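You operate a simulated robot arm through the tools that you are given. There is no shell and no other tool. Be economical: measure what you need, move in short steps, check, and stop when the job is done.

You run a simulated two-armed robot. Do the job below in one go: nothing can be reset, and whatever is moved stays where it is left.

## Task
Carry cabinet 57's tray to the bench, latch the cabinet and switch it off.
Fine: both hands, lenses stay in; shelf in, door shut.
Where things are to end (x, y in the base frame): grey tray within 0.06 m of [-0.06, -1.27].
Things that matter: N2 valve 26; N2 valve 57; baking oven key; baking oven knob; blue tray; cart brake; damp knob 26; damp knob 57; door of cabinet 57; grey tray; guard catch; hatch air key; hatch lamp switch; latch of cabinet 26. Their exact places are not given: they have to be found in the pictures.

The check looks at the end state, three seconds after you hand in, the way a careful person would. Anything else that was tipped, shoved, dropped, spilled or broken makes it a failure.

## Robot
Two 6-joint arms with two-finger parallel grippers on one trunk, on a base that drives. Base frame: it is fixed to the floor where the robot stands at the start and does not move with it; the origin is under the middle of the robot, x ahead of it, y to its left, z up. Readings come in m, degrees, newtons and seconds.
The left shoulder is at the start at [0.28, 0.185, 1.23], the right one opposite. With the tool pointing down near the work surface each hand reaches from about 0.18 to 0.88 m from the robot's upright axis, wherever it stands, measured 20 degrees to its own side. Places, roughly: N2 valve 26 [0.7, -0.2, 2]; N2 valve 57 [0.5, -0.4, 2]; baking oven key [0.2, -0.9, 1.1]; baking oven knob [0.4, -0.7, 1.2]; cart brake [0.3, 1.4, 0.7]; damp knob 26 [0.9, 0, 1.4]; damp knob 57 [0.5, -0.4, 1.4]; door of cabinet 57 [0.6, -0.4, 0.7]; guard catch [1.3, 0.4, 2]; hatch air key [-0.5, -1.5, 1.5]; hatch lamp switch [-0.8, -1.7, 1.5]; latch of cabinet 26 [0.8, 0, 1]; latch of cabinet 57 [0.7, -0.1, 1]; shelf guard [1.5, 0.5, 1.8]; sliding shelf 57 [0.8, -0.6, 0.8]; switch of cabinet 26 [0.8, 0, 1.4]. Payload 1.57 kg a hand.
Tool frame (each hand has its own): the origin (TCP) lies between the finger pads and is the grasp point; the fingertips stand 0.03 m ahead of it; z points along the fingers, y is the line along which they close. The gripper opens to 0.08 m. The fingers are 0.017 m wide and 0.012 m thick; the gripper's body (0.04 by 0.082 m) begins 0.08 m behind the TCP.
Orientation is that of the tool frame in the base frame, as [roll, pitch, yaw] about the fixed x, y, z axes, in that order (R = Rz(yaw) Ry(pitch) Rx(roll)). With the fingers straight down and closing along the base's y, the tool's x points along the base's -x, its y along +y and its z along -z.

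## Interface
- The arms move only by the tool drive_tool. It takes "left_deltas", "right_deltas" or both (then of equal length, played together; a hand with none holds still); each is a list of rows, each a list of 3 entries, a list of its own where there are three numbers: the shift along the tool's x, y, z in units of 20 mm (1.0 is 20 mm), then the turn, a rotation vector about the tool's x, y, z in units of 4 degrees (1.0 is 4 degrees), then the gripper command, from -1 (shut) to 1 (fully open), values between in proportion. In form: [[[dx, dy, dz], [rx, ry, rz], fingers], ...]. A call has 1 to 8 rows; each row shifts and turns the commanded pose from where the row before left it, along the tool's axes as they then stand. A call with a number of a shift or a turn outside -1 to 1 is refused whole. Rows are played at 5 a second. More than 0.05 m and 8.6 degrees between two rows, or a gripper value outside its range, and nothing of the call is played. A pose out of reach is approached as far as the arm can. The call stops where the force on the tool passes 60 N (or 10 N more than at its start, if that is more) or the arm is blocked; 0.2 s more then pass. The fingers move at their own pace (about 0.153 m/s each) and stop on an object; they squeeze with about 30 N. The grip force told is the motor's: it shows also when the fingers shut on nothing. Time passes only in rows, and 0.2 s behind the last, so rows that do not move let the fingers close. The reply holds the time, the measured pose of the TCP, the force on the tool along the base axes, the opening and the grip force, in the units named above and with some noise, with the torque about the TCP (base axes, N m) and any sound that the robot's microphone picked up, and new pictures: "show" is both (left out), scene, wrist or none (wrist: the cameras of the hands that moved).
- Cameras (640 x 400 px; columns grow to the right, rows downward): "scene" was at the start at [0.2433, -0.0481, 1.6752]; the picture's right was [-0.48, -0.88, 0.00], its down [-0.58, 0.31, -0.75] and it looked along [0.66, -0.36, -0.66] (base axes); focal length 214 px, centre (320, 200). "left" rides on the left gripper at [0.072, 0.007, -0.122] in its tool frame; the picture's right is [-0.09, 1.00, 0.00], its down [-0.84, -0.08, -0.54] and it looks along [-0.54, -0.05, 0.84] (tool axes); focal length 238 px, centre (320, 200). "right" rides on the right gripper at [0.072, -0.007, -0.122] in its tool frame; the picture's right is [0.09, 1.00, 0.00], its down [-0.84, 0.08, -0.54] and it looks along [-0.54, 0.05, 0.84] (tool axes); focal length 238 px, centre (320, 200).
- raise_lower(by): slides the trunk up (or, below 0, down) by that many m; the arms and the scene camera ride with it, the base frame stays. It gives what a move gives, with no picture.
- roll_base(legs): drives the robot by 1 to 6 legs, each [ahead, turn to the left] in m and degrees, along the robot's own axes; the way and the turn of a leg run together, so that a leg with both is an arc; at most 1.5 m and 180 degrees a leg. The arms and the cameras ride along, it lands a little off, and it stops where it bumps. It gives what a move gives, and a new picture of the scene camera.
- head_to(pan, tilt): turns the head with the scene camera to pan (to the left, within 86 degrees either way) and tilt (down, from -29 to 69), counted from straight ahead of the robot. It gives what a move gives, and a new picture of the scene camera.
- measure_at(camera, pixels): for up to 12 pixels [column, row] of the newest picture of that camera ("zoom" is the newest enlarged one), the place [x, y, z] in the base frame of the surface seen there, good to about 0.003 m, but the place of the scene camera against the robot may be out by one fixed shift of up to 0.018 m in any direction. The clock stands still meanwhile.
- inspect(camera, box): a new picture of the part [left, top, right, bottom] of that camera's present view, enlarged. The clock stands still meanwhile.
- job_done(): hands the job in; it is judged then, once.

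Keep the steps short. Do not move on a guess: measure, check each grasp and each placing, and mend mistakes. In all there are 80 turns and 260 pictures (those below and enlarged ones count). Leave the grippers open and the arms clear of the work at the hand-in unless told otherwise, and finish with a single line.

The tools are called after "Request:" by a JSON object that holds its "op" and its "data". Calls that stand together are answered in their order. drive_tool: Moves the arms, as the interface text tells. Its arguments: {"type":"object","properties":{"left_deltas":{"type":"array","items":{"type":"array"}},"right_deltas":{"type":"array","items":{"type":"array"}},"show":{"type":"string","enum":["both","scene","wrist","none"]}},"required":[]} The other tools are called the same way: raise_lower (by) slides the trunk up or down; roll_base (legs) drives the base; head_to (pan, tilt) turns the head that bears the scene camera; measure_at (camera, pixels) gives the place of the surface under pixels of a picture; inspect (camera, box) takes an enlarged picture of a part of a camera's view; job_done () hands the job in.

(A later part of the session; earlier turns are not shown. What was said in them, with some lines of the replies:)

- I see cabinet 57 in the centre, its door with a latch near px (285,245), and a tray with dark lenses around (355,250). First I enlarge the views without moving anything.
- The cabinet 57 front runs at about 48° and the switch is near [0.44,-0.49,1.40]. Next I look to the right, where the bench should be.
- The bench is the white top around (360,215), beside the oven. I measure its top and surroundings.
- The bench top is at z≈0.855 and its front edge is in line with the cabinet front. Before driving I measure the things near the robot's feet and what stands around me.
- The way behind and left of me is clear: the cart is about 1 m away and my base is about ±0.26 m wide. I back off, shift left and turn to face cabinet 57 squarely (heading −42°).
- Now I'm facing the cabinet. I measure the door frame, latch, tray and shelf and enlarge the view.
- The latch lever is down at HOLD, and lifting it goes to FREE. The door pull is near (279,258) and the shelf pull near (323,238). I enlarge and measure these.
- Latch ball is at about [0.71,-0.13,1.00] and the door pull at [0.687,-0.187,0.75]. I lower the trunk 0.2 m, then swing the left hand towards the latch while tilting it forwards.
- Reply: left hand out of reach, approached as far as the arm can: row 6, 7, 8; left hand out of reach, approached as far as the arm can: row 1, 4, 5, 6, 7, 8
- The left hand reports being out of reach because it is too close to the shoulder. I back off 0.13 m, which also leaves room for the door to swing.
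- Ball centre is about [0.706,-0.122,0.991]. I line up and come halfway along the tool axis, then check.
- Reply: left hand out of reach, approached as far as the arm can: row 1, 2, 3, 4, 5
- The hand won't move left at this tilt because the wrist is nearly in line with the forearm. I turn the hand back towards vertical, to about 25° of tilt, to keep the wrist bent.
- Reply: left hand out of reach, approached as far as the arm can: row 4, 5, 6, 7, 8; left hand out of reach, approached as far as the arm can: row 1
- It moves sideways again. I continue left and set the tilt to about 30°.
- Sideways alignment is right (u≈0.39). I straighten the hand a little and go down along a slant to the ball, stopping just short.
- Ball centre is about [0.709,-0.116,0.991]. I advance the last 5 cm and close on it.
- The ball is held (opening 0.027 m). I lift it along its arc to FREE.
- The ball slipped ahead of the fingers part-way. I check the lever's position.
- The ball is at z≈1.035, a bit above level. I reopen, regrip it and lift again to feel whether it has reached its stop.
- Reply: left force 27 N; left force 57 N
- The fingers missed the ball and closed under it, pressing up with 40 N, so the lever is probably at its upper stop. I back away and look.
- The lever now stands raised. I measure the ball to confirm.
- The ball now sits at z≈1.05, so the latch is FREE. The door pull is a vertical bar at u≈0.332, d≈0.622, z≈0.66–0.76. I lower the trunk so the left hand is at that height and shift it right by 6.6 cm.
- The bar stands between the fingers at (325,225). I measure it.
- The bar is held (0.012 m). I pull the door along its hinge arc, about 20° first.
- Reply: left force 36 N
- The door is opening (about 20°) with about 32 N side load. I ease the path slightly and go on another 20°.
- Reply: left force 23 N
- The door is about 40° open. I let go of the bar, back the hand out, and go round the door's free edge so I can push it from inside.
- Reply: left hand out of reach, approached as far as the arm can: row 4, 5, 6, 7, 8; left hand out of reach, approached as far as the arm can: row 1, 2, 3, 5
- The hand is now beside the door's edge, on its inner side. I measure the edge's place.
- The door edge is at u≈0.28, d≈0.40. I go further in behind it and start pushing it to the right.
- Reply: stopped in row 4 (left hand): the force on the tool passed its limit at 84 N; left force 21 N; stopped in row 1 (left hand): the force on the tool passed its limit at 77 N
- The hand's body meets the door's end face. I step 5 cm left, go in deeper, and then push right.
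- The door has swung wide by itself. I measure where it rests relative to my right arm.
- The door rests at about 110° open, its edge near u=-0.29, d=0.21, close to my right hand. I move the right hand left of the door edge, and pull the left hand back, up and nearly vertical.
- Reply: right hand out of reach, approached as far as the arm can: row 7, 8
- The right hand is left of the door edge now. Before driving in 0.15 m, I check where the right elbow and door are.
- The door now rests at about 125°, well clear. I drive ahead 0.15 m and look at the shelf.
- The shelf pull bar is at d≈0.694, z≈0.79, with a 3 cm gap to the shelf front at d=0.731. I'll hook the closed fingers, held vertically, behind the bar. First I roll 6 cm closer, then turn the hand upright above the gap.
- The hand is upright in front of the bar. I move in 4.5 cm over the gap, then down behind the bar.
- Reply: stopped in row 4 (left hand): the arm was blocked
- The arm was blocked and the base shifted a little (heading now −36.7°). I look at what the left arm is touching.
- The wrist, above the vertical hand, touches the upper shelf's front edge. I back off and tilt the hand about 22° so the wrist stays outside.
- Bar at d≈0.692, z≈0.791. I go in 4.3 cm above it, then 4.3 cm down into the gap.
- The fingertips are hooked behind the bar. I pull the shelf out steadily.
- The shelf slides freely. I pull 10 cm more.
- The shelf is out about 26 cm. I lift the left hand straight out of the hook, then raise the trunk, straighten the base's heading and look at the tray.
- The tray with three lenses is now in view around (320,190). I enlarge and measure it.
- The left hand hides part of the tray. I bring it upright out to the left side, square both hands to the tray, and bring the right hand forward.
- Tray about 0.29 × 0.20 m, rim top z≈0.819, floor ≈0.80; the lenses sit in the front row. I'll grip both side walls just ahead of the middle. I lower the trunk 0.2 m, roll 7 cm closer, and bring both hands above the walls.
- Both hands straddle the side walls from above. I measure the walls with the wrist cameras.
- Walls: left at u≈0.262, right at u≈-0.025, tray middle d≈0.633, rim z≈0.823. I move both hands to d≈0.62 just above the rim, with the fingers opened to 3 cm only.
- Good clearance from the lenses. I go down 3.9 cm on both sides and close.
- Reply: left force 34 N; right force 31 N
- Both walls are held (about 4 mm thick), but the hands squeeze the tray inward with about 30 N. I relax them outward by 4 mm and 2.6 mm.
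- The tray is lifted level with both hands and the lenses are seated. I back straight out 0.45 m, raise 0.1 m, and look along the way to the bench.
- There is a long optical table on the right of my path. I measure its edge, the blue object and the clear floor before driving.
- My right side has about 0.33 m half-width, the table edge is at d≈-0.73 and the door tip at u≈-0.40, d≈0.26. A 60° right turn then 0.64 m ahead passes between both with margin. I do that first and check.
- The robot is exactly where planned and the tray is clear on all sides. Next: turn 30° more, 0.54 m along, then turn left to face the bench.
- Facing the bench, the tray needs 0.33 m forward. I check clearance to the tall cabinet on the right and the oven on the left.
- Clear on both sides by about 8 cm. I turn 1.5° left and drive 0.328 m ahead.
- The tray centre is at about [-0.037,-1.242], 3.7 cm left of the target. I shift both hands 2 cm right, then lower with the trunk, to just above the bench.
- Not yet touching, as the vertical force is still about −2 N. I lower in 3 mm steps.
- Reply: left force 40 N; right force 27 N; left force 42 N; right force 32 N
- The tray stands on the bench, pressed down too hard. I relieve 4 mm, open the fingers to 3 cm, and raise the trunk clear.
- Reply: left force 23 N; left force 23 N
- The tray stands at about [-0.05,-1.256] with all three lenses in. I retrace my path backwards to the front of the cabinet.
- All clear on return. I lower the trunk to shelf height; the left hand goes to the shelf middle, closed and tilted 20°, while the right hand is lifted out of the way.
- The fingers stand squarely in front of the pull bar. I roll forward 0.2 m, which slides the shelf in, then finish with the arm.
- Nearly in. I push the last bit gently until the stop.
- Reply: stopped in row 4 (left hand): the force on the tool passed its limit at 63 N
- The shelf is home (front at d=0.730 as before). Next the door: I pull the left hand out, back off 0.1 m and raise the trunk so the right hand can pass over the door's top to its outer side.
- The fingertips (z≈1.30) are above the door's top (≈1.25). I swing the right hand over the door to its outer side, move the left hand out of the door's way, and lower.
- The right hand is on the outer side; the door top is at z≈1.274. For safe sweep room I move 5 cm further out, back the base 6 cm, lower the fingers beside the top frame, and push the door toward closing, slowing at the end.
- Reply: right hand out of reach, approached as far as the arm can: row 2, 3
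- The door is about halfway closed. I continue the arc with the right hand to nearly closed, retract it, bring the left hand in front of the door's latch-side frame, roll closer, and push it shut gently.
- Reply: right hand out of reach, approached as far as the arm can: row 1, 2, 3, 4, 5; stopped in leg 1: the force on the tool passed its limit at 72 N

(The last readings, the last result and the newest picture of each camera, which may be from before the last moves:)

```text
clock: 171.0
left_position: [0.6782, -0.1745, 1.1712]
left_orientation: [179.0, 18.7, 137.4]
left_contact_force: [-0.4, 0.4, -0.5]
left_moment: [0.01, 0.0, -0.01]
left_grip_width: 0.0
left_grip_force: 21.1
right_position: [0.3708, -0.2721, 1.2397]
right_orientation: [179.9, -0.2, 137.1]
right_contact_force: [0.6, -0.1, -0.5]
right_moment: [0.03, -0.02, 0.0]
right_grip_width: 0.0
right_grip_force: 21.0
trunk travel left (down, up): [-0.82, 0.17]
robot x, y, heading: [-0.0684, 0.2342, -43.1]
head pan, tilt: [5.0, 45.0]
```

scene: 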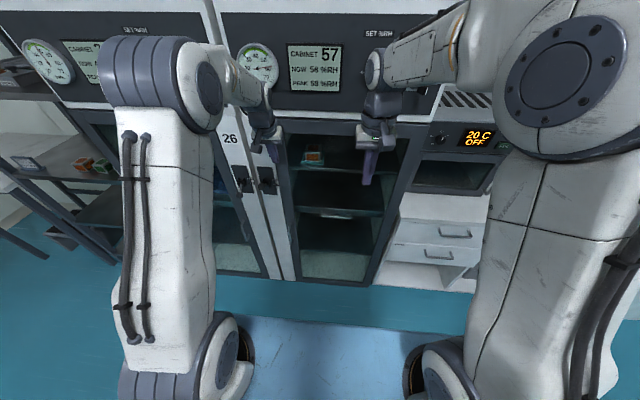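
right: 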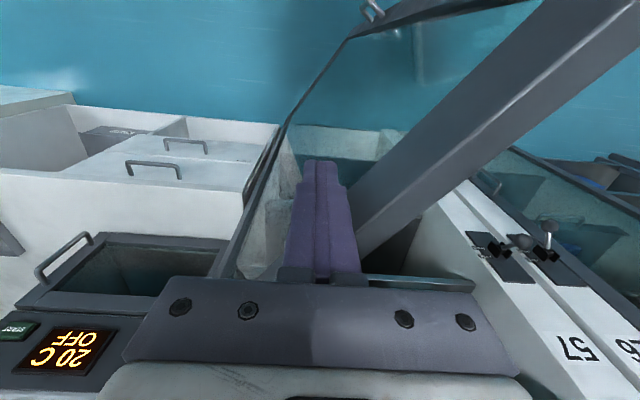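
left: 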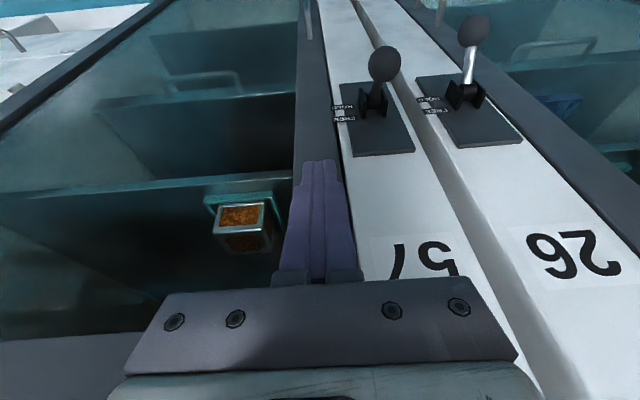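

The door is almost shut. I push it home until it stops, then back the left hand off and place it above the raised latch ball; meanwhile the right hand starts tilting and moving right for the switch.

Request:
{"op": "drive_tool", "data": {"left_deltas": [[[-0.57, -0.2, 0.19], [0, 0, 0], -1], [[-0.57, -0.2, 0.19], [0, 0, 0], -1], [[-0.57, 0, 0.19], [0, 0, 0], -1], [[-0.57, 0, 0.19], [0, 0, 0], -1], [[-0.57, 0, 0.19], [0, 0, 0], -1]], "show": "both"}}

Request:
{"op": "drive_tool", "data": {"left_deltas": [[[0.946, 0, -0.32], [0, 0, 0], -1], [[0.946, 0, -0.32], [0, 0, 0], -1], [[0.8, 0, -0.27], [0, 0, 0], -1], [[0, 1, 0], [0, 0, 0], -1], [[0, 1, 0], [0, 0, 0], -1], [[0, 1, 0], [0, 0, 0], -1], [[0, 0.3, 0], [0, 0, 0], -1]], "right_deltas": [[[0, -1, 0], [0, -0.8, 0], -1], [[0, -1, 0], [0, -0.8, 0], -1], [[0, -1, 0], [0, -0.8, 0], -1], [[0, -1, 0], [0, -0.8, 0], -1], [[0, -1, 0], [0, -0.8, 0], -1], [[0, -1, 0], [0, -0.8, 0], -1], [[0, -1, 0], [0, -0.8, 0], -1]], "show": "both"}}

Request:
{"op": "measure_at", "data": {"camera": "scene", "pixels": [[283, 200], [285, 250], [292, 230], [400, 210], [385, 280], [275, 240]]}}

```text
clock: 172.0
left_position: [0.6965, -0.2016, 1.1682]
left_orientation: [179.0, 16.6, 137.4]
left_contact_force: [-14.7, 12.0, 7.7]
left_moment: [0.27, 0.31, -0.06]
left_grip_width: 0.0
left_grip_force: 21.4
right_position: [0.3693, -0.271, 1.2399]
right_orientation: [179.8, -0.2, 137.2]
right_contact_force: [-0.3, 0.5, 0.3]
right_moment: [0.0, -0.03, 0.04]
right_grip_width: 0.0001
right_grip_force: 21.6
trunk travel left (down, up): [-0.82, 0.17]
robot x, y, heading: [-0.0688, 0.2379, -42.9]
head pan, tilt: [5.0, 45.0]
stopped in row 4 (left hand): the force on the tool passed its limit at 69 N (the readings are from after the stop); the commanded pose is now the measured one
```

scene: 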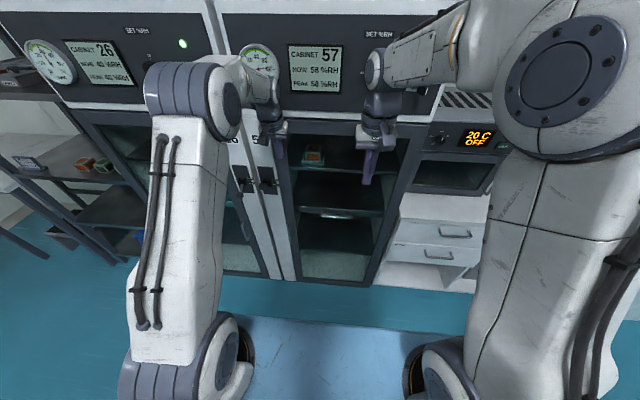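
left: 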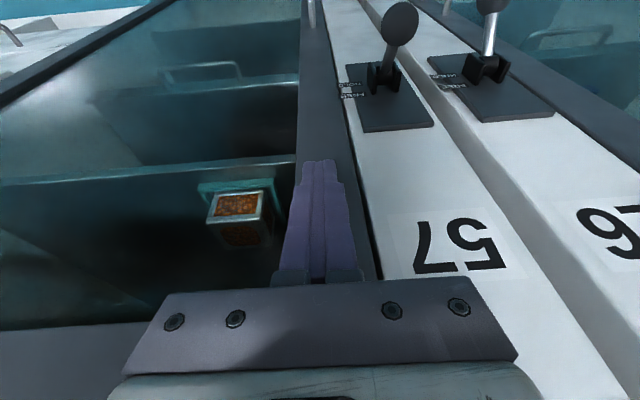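

```text
clock: 173.6
left_position: [0.7015, -0.1175, 1.1716]
left_orientation: [179.0, 16.9, 137.4]
left_contact_force: [0.4, -0.2, -0.2]
left_moment: [-0.01, -0.04, 0.01]
left_grip_width: 0.0002
left_grip_force: 21.5
right_position: [0.2764, -0.3748, 1.2402]
right_orientation: [179.9, 22.4, 137.2]
right_contact_force: [1.1, 0.2, 0.7]
right_moment: [-0.03, 0.02, -0.01]
right_grip_width: 0.0002
right_grip_force: 21.2
trunk travel left (down, up): [-0.82, 0.17]
robot x, y, heading: [-0.0687, 0.2364, -43.2]
head pan, tilt: [5.0, 45.0]
```

scene: 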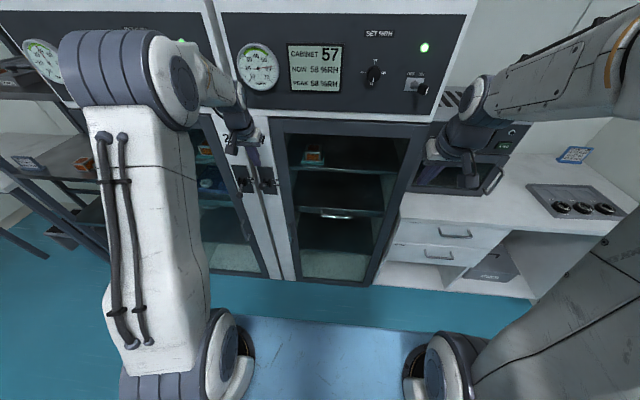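
right: 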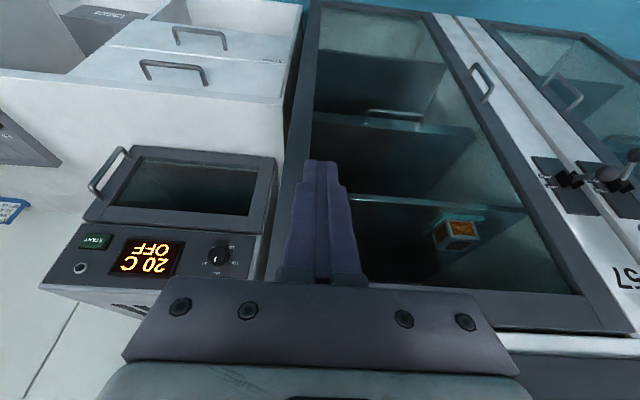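
left: 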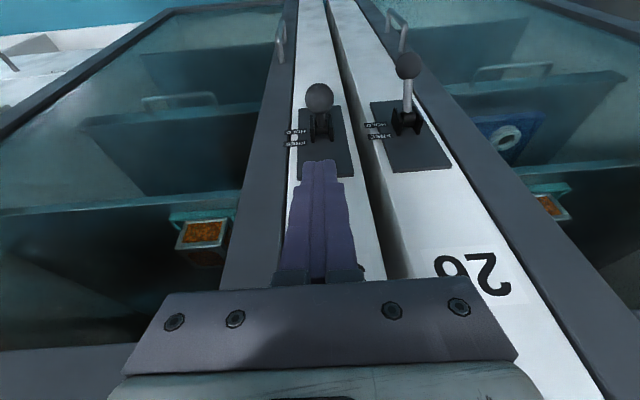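

```text
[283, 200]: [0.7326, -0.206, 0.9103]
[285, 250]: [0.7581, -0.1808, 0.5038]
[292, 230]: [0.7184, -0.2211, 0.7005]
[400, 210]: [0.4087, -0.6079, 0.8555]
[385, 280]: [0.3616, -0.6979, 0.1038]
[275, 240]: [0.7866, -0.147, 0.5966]
```

The door is shut (frame at its original place). I press the latch ball down to HOLD, retreat, then raise the trunk and bring the right hand just short of the switch, to its right side.

Request:
{"op": "drive_tool", "data": {"left_deltas": [[[0.77, 0, 0.81], [0, 0, 0], -1], [[0.29, 0, 0.957], [0, 0, 0], -1], [[0.29, 0, 0.957], [0, 0, 0], -1], [[0.29, 0, 0.957], [0, 0, 0], -1], [[0.29, 0, 0.957], [0, 0, 0], -1], [[0.29, 0, 0.957], [0, 0, 0], -1], [[0.29, 0, 0.957], [0, 0, 0], -1], [[0.1, 0, 0.35], [0, 0, 0], -1]], "show": "wrist"}}

Request:
{"op": "drive_tool", "data": {"left_deltas": [[[0.957, 0, -0.29], [0, 0, 0], -1], [[0.957, 0, -0.29], [0, 0, 0], -1], [[0.957, 0, -0.29], [0, 0, 0], -1], [[0.957, 0, -0.29], [0, 0, 0], -1]], "right_deltas": [[[0, -0.3, 0], [0, 0, 0], -1], [[0, -0.3, 0], [0, 0, 0], -1], [[0, -0.3, 0], [0, 0, 0], -1], [[0, -0.25, 0], [0, 0, 0], -1]], "show": "both"}}

Request:
{"op": "inspect", "data": {"camera": "scene", "box": [220, 150, 320, 220]}}

Request:
{"op": "raise_lower", "data": {"by": 0.168}}

Request:
{"op": "roll_base", "data": {"legs": [[0.06, 0]]}}

Request:
{"op": "drive_tool", "data": {"right_deltas": [[[-0.925, 0, 0.38], [0, 0, 0], -1], [[-0.925, 0, 0.38], [0, 0, 0], -1], [[-0.925, 0, 0.38], [0, 0, 0], -1]], "show": "both"}}

Request:
{"op": "inspect", "data": {"camera": "scene", "box": [360, 20, 500, 140]}}

```text
clock: 175.6
left_position: [0.6965, -0.1092, 1.0317]
left_orientation: [178.9, 17.7, 137.4]
left_contact_force: [-21.4, 12.5, 34.0]
left_moment: [0.12, 0.18, -0.03]
left_grip_width: 0.0
left_grip_force: 21.1
right_position: [0.2735, -0.3727, 1.2417]
right_orientation: [179.7, 22.4, 137.2]
right_contact_force: [-0.4, 1.7, -0.7]
right_moment: [-0.02, 0.01, -0.04]
right_grip_width: 0.0
right_grip_force: 21.7
trunk travel left (down, up): [-0.82, 0.17]
robot x, y, heading: [-0.0664, 0.2407, -42.8]
head pan, tilt: [5.0, 45.0]
stopped in row 8 (left hand): the force on the tool passed its limit at 62 N (the readings are from after the stop); the commanded pose is now the measured one
```

left: 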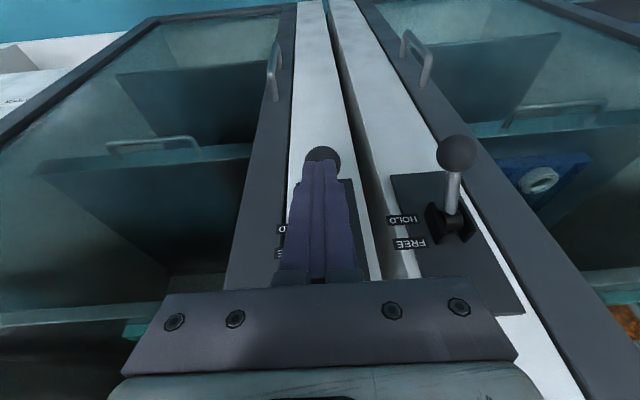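

```text
clock: 176.6
left_position: [0.6388, -0.0564, 1.0265]
left_orientation: [178.8, 17.6, 137.4]
left_contact_force: [-0.8, 0.0, -0.5]
left_moment: [0.0, 0.0, 0.0]
left_grip_width: 0.0002
left_grip_force: 21.6
right_position: [0.2599, -0.3923, 1.2392]
right_orientation: [179.8, 22.2, 137.0]
right_contact_force: [-0.6, 1.6, -0.4]
right_moment: [0.0, -0.03, -0.03]
right_grip_width: 0.0
right_grip_force: 21.6
trunk travel left (down, up): [-0.82, 0.17]
robot x, y, heading: [-0.0714, 0.2364, -43.0]
head pan, tilt: [5.0, 45.0]
```

scene: 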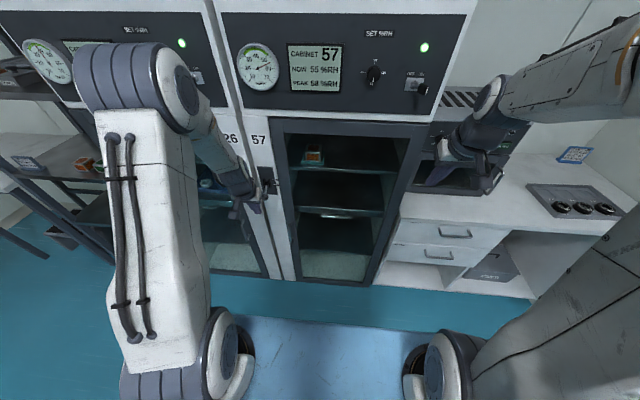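
right: 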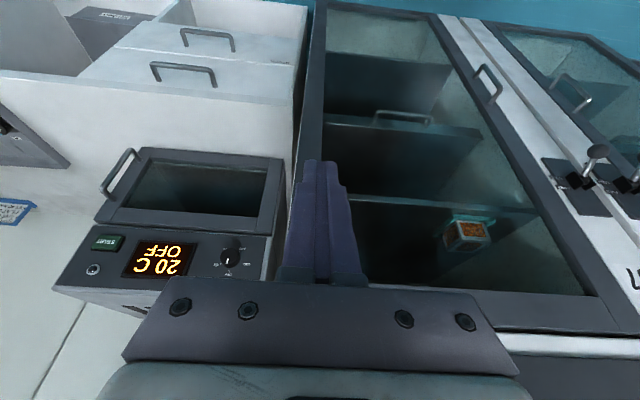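
left: 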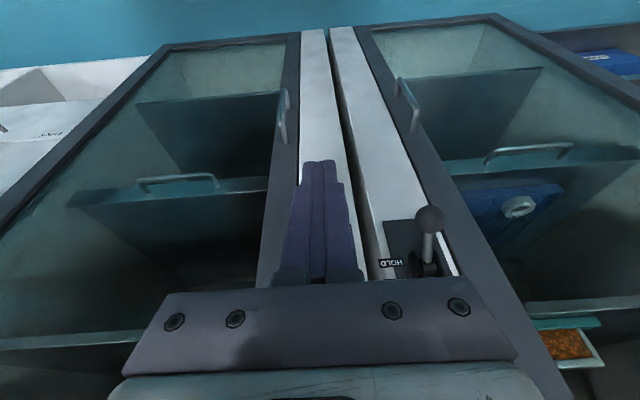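

```text
5.71 times, centred on (270, 185) of scene
```

zoom: 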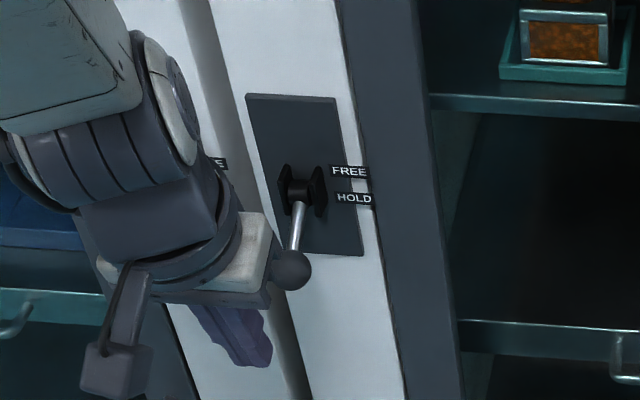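

```text
clock: 178.5
left_position: [0.6396, -0.0565, 1.1957]
left_orientation: [178.8, 17.5, 137.4]
left_contact_force: [0.2, 0.4, 0.1]
left_moment: [0.01, -0.02, 0.0]
left_grip_width: 0.0001
left_grip_force: 21.4
right_position: [0.26, -0.391, 1.4079]
right_orientation: [179.8, 22.2, 137.0]
right_contact_force: [0.3, -0.5, -0.7]
right_moment: [0.0, 0.03, 0.02]
right_grip_width: 0.0
right_grip_force: 21.1
trunk travel left (down, up): [-0.988, 0.002]
robot x, y, heading: [-0.0696, 0.2369, -43.0]
head pan, tilt: [5.0, 45.0]
```

```text
clock: 179.5
left_position: [0.685, -0.0978, 1.1947]
left_orientation: [178.9, 17.6, 137.4]
left_contact_force: [-0.1, -0.4, -0.2]
left_moment: [0.03, 0.01, 0.0]
left_grip_width: 0.0
left_grip_force: 20.7
right_position: [0.3047, -0.4331, 1.4072]
right_orientation: [179.8, 22.1, 137.1]
right_contact_force: [-0.4, 0.0, -0.1]
right_moment: [-0.02, 0.0, 0.02]
right_grip_width: 0.0001
right_grip_force: 20.9
trunk travel left (down, up): [-0.988, 0.002]
robot x, y, heading: [-0.0219, 0.1965, -42.9]
head pan, tilt: [5.0, 45.0]
```

scene: 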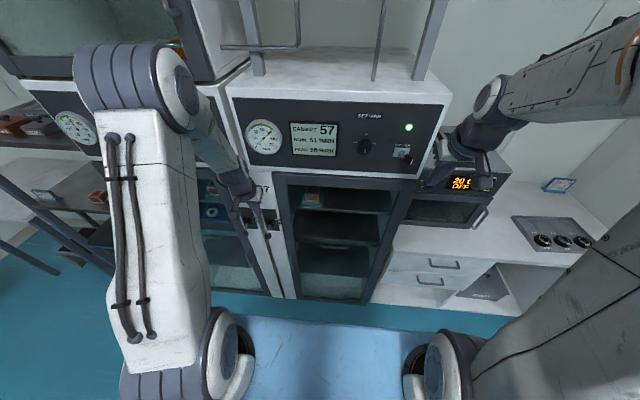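

```text
clock: 180.3
left_position: [0.6831, -0.0971, 1.1951]
left_orientation: [178.9, 17.6, 137.4]
left_contact_force: [-0.2, 0.1, 0.1]
left_moment: [0.02, 0.01, 0.01]
left_grip_width: 0.0
left_grip_force: 21.1
right_position: [0.3495, -0.4725, 1.407]
right_orientation: [179.9, 22.2, 137.2]
right_contact_force: [0.7, -0.1, 0.5]
right_moment: [-0.02, 0.03, -0.02]
right_grip_width: 0.0
right_grip_force: 21.5
trunk travel left (down, up): [-0.988, 0.002]
robot x, y, heading: [-0.0245, 0.1959, -43.2]
head pan, tilt: [5.0, 45.0]
```

scene: 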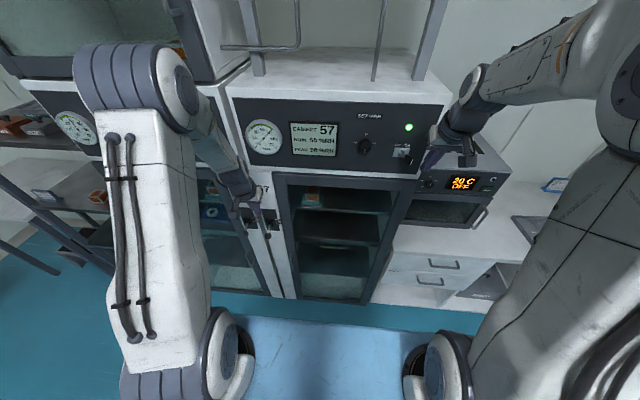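
right: 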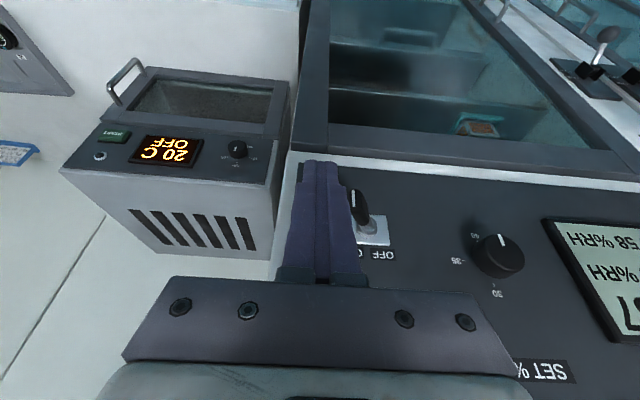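

```text
3.33 times, centred on (430, 80) of scene
```

zoom: 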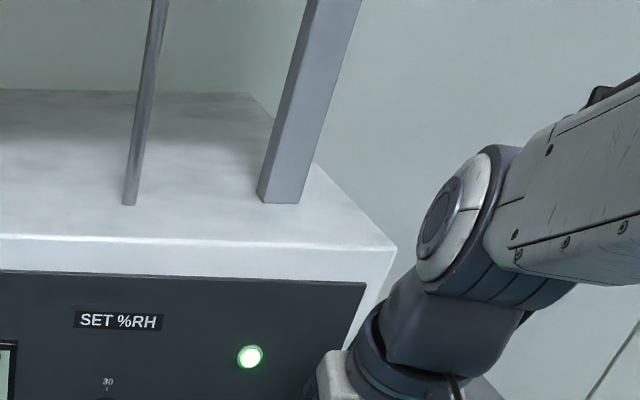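

The latch is at HOLD. The fingers stand just right of the switch lever (seen at (358,205)). I go in 4.4 cm, push the lever left to OFF, and back away.

Request:
{"op": "measure_at", "data": {"camera": "right", "pixels": [[358, 205], [354, 192], [372, 225]]}}

Request:
{"op": "drive_tool", "data": {"right_deltas": [[[-0.925, 0, 0.38], [0, 0, 0], -1], [[-0.925, 0, 0.38], [0, 0, 0], -1], [[-0.15, 0, 0.06], [0, 0, 0], -1]], "show": "wrist"}}

Request:
{"op": "drive_tool", "data": {"right_deltas": [[[0, 0.6, 0], [0, 0, 0], -1], [[0, 0.6, 0], [0, 0, 0], -1], [[0, 0.6, 0], [0, 0, 0], -1], [[0, 0.6, 0], [0, 0, 0], -1], [[0, 0.4, 0], [0, 0, 0], -1]], "show": "wrist"}}

Request:
{"op": "drive_tool", "data": {"right_deltas": [[[0, -0.5, 0], [0, 0, 0], -1], [[0.925, 0, -0.38], [0, 0, 0], -1], [[0.925, 0, -0.38], [0, 0, 0], -1], [[0.925, 0, -0.38], [0, 0, 0], -1], [[0.925, 0, -0.38], [0, 0, 0], -1]], "show": "both"}}

Request:
{"op": "inspect", "data": {"camera": "scene", "box": [340, 100, 460, 180]}}

```text
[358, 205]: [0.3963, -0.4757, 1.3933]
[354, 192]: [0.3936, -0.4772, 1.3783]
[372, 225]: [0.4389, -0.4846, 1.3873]
```

```text
clock: 181.1
left_position: [0.6837, -0.0982, 1.1954]
left_orientation: [178.9, 17.6, 137.3]
left_contact_force: [0.4, 0.5, 0.5]
left_moment: [-0.02, -0.01, -0.01]
left_grip_width: 0.0003
left_grip_force: 21.8
right_position: [0.3815, -0.5028, 1.4077]
right_orientation: [179.9, 22.2, 137.2]
right_contact_force: [-0.1, 0.3, -0.2]
right_moment: [-0.02, -0.01, 0.0]
right_grip_width: 0.0001
right_grip_force: 21.6
trunk travel left (down, up): [-0.988, 0.002]
robot x, y, heading: [-0.0215, 0.1981, -43.3]
head pan, tilt: [5.0, 45.0]
```

right: 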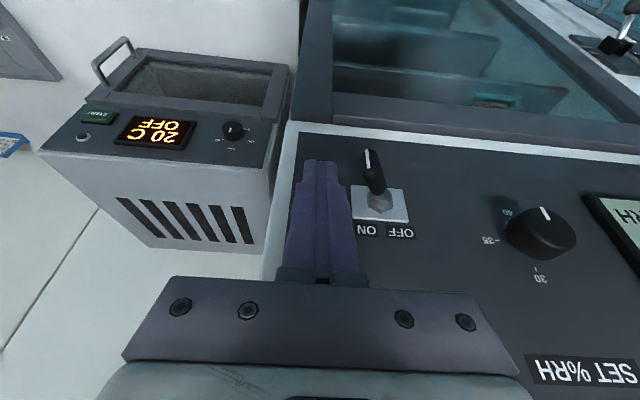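

```text
clock: 182.3
left_position: [0.6811, -0.101, 1.1979]
left_orientation: [178.7, 17.6, 137.3]
left_contact_force: [0.4, -0.7, -0.4]
left_moment: [0.02, 0.02, 0.01]
left_grip_width: 0.0001
left_grip_force: 21.1
right_position: [0.4104, -0.4708, 1.4068]
right_orientation: [-179.6, 22.3, 137.0]
right_contact_force: [-40.9, -42.7, 4.7]
right_moment: [-0.73, 0.61, -0.88]
right_grip_width: 0.0
right_grip_force: 20.7
trunk travel left (down, up): [-0.988, 0.002]
robot x, y, heading: [-0.0236, 0.1948, -43.0]
head pan, tilt: [5.0, 45.0]
```

right: 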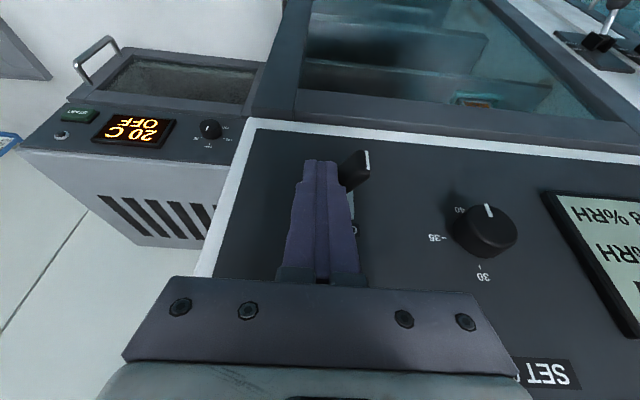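

```text
clock: 183.5
left_position: [0.6836, -0.0983, 1.196]
left_orientation: [178.9, 17.6, 137.3]
left_contact_force: [-0.6, 0.1, 0.0]
left_moment: [-0.02, -0.01, 0.01]
left_grip_width: 0.0
left_grip_force: 21.2
right_position: [0.3533, -0.4137, 1.4073]
right_orientation: [179.8, 22.1, 137.1]
right_contact_force: [-0.3, 0.5, 0.8]
right_moment: [-0.03, 0.02, -0.01]
right_grip_width: 0.0
right_grip_force: 21.0
trunk travel left (down, up): [-0.988, 0.002]
robot x, y, heading: [-0.0244, 0.1953, -43.2]
head pan, tilt: [5.0, 45.0]
```

scene: 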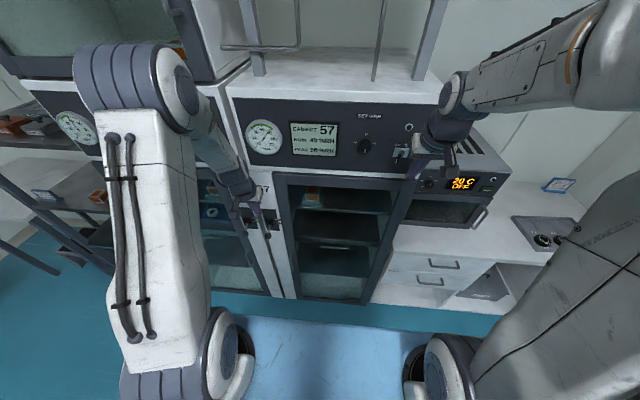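
right: 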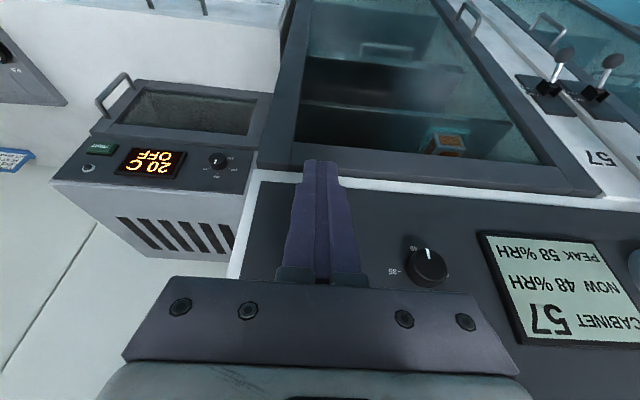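

```text
5.00 times, centred on (400, 140) of scene
5 turns are left
```

zoom: 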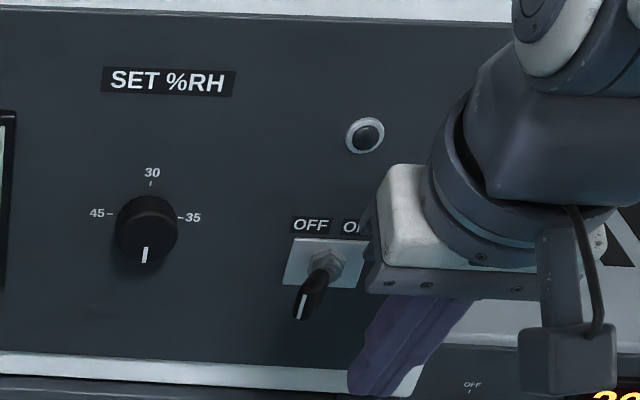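

The lamp is out and the lever is at OFF; the RH knob is unmoved. I back 0.2 m away, open both grippers, and take a last look at the latch, door and tray.

Request:
{"op": "roll_base", "data": {"legs": [[-0.2, 0]]}}

Request:
{"op": "drive_tool", "data": {"left_deltas": [[[0, 0, 0], [0, 0, 0], 1], [[0, 0, 0], [0, 0, 0], 1], [[0, 0, 0], [0, 0, 0], 1]], "right_deltas": [[[0, 0, 0], [0, 0, 0], 1], [[0, 0, 0], [0, 0, 0], 1], [[0, 0, 0], [0, 0, 0], 1]], "show": "wrist"}}

Request:
{"op": "head_to", "data": {"pan": -15, "tilt": 45}}

Request:
{"op": "inspect", "data": {"camera": "left", "box": [200, 60, 480, 280]}}

```text
clock: 185.1
left_position: [0.5361, 0.0388, 1.195]
left_orientation: [178.9, 17.6, 137.4]
left_contact_force: [0.1, -0.7, 0.6]
left_moment: [0.03, -0.03, 0.0]
left_grip_width: 0.0
left_grip_force: 21.2
right_position: [0.2055, -0.2765, 1.4073]
right_orientation: [179.8, 22.2, 137.1]
right_contact_force: [-0.5, -0.7, -0.2]
right_moment: [-0.02, 0.02, 0.03]
right_grip_width: 0.0003
right_grip_force: 21.4
trunk travel left (down, up): [-0.988, 0.002]
robot x, y, heading: [-0.1707, 0.3348, -43.0]
head pan, tilt: [5.0, 45.0]
```

scene: 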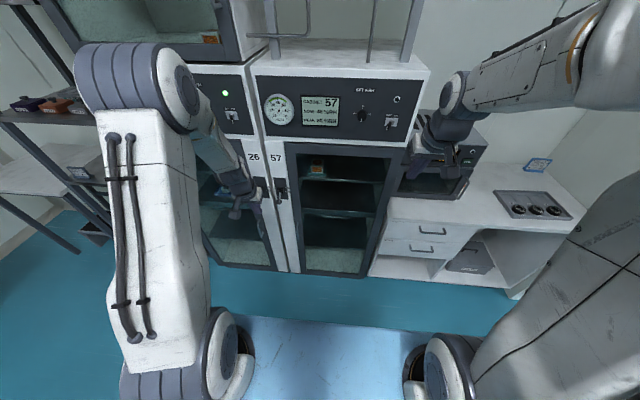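

```text
clock: 185.9
left_position: [0.5349, 0.0395, 1.1954]
left_orientation: [178.9, 17.6, 137.4]
left_contact_force: [-0.3, 0.5, -0.6]
left_moment: [-0.02, -0.02, -0.03]
left_grip_width: 0.08
left_grip_force: 0.2
right_position: [0.2057, -0.2767, 1.407]
right_orientation: [179.8, 22.2, 137.2]
right_contact_force: [0.5, 0.1, 0.2]
right_moment: [-0.03, 0.01, -0.01]
right_grip_width: 0.08
right_grip_force: 0.1
trunk travel left (down, up): [-0.988, 0.002]
robot x, y, heading: [-0.1703, 0.3314, -42.7]
head pan, tilt: [5.0, 45.0]
```

right: 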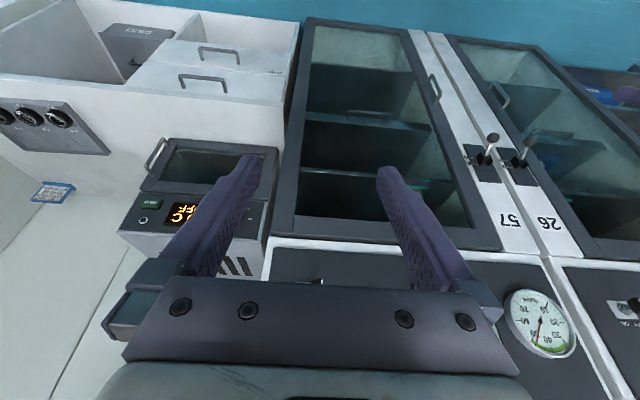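
left: 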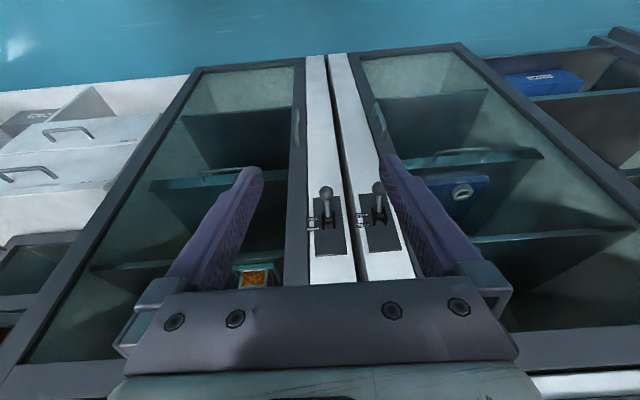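

```text
clock: 186.7
left_position: [0.5338, 0.0384, 1.1958]
left_orientation: [178.9, 17.6, 137.5]
left_contact_force: [0.4, 0.0, -0.5]
left_moment: [-0.03, -0.03, 0.03]
left_grip_width: 0.0799
left_grip_force: 0.1
right_position: [0.2043, -0.2766, 1.4078]
right_orientation: [179.8, 22.2, 137.1]
right_contact_force: [0.5, 0.5, 0.0]
right_moment: [0.01, -0.03, -0.03]
right_grip_width: 0.0801
right_grip_force: 0.1
trunk travel left (down, up): [-0.988, 0.002]
robot x, y, heading: [-0.174, 0.3323, -43.0]
head pan, tilt: [-15.0, 45.0]
```

scene: 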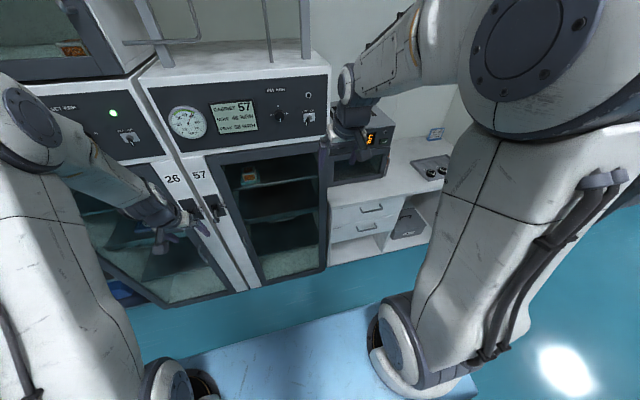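

```text
1.82 times, centred on (340, 170) of left
4 turns are left
```

zoom: 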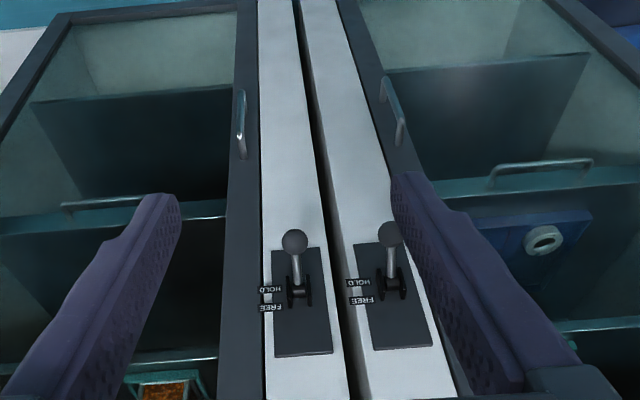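

Both latches are at HOLD, the door is shut, the shelf is in, the cabinet is off, and the tray with its lenses is on the bench. The grippers are open and clear, so I hand in.

Request:
{"op": "job_done", "data": {}}

```text
The job is handed in.
```

Cabinet 57's grey tray is on the bench at about [-0.05, -1.26] with all three lenses in; the shelf is in, the door shut, the latch at HOLD and the cabinet switched off.
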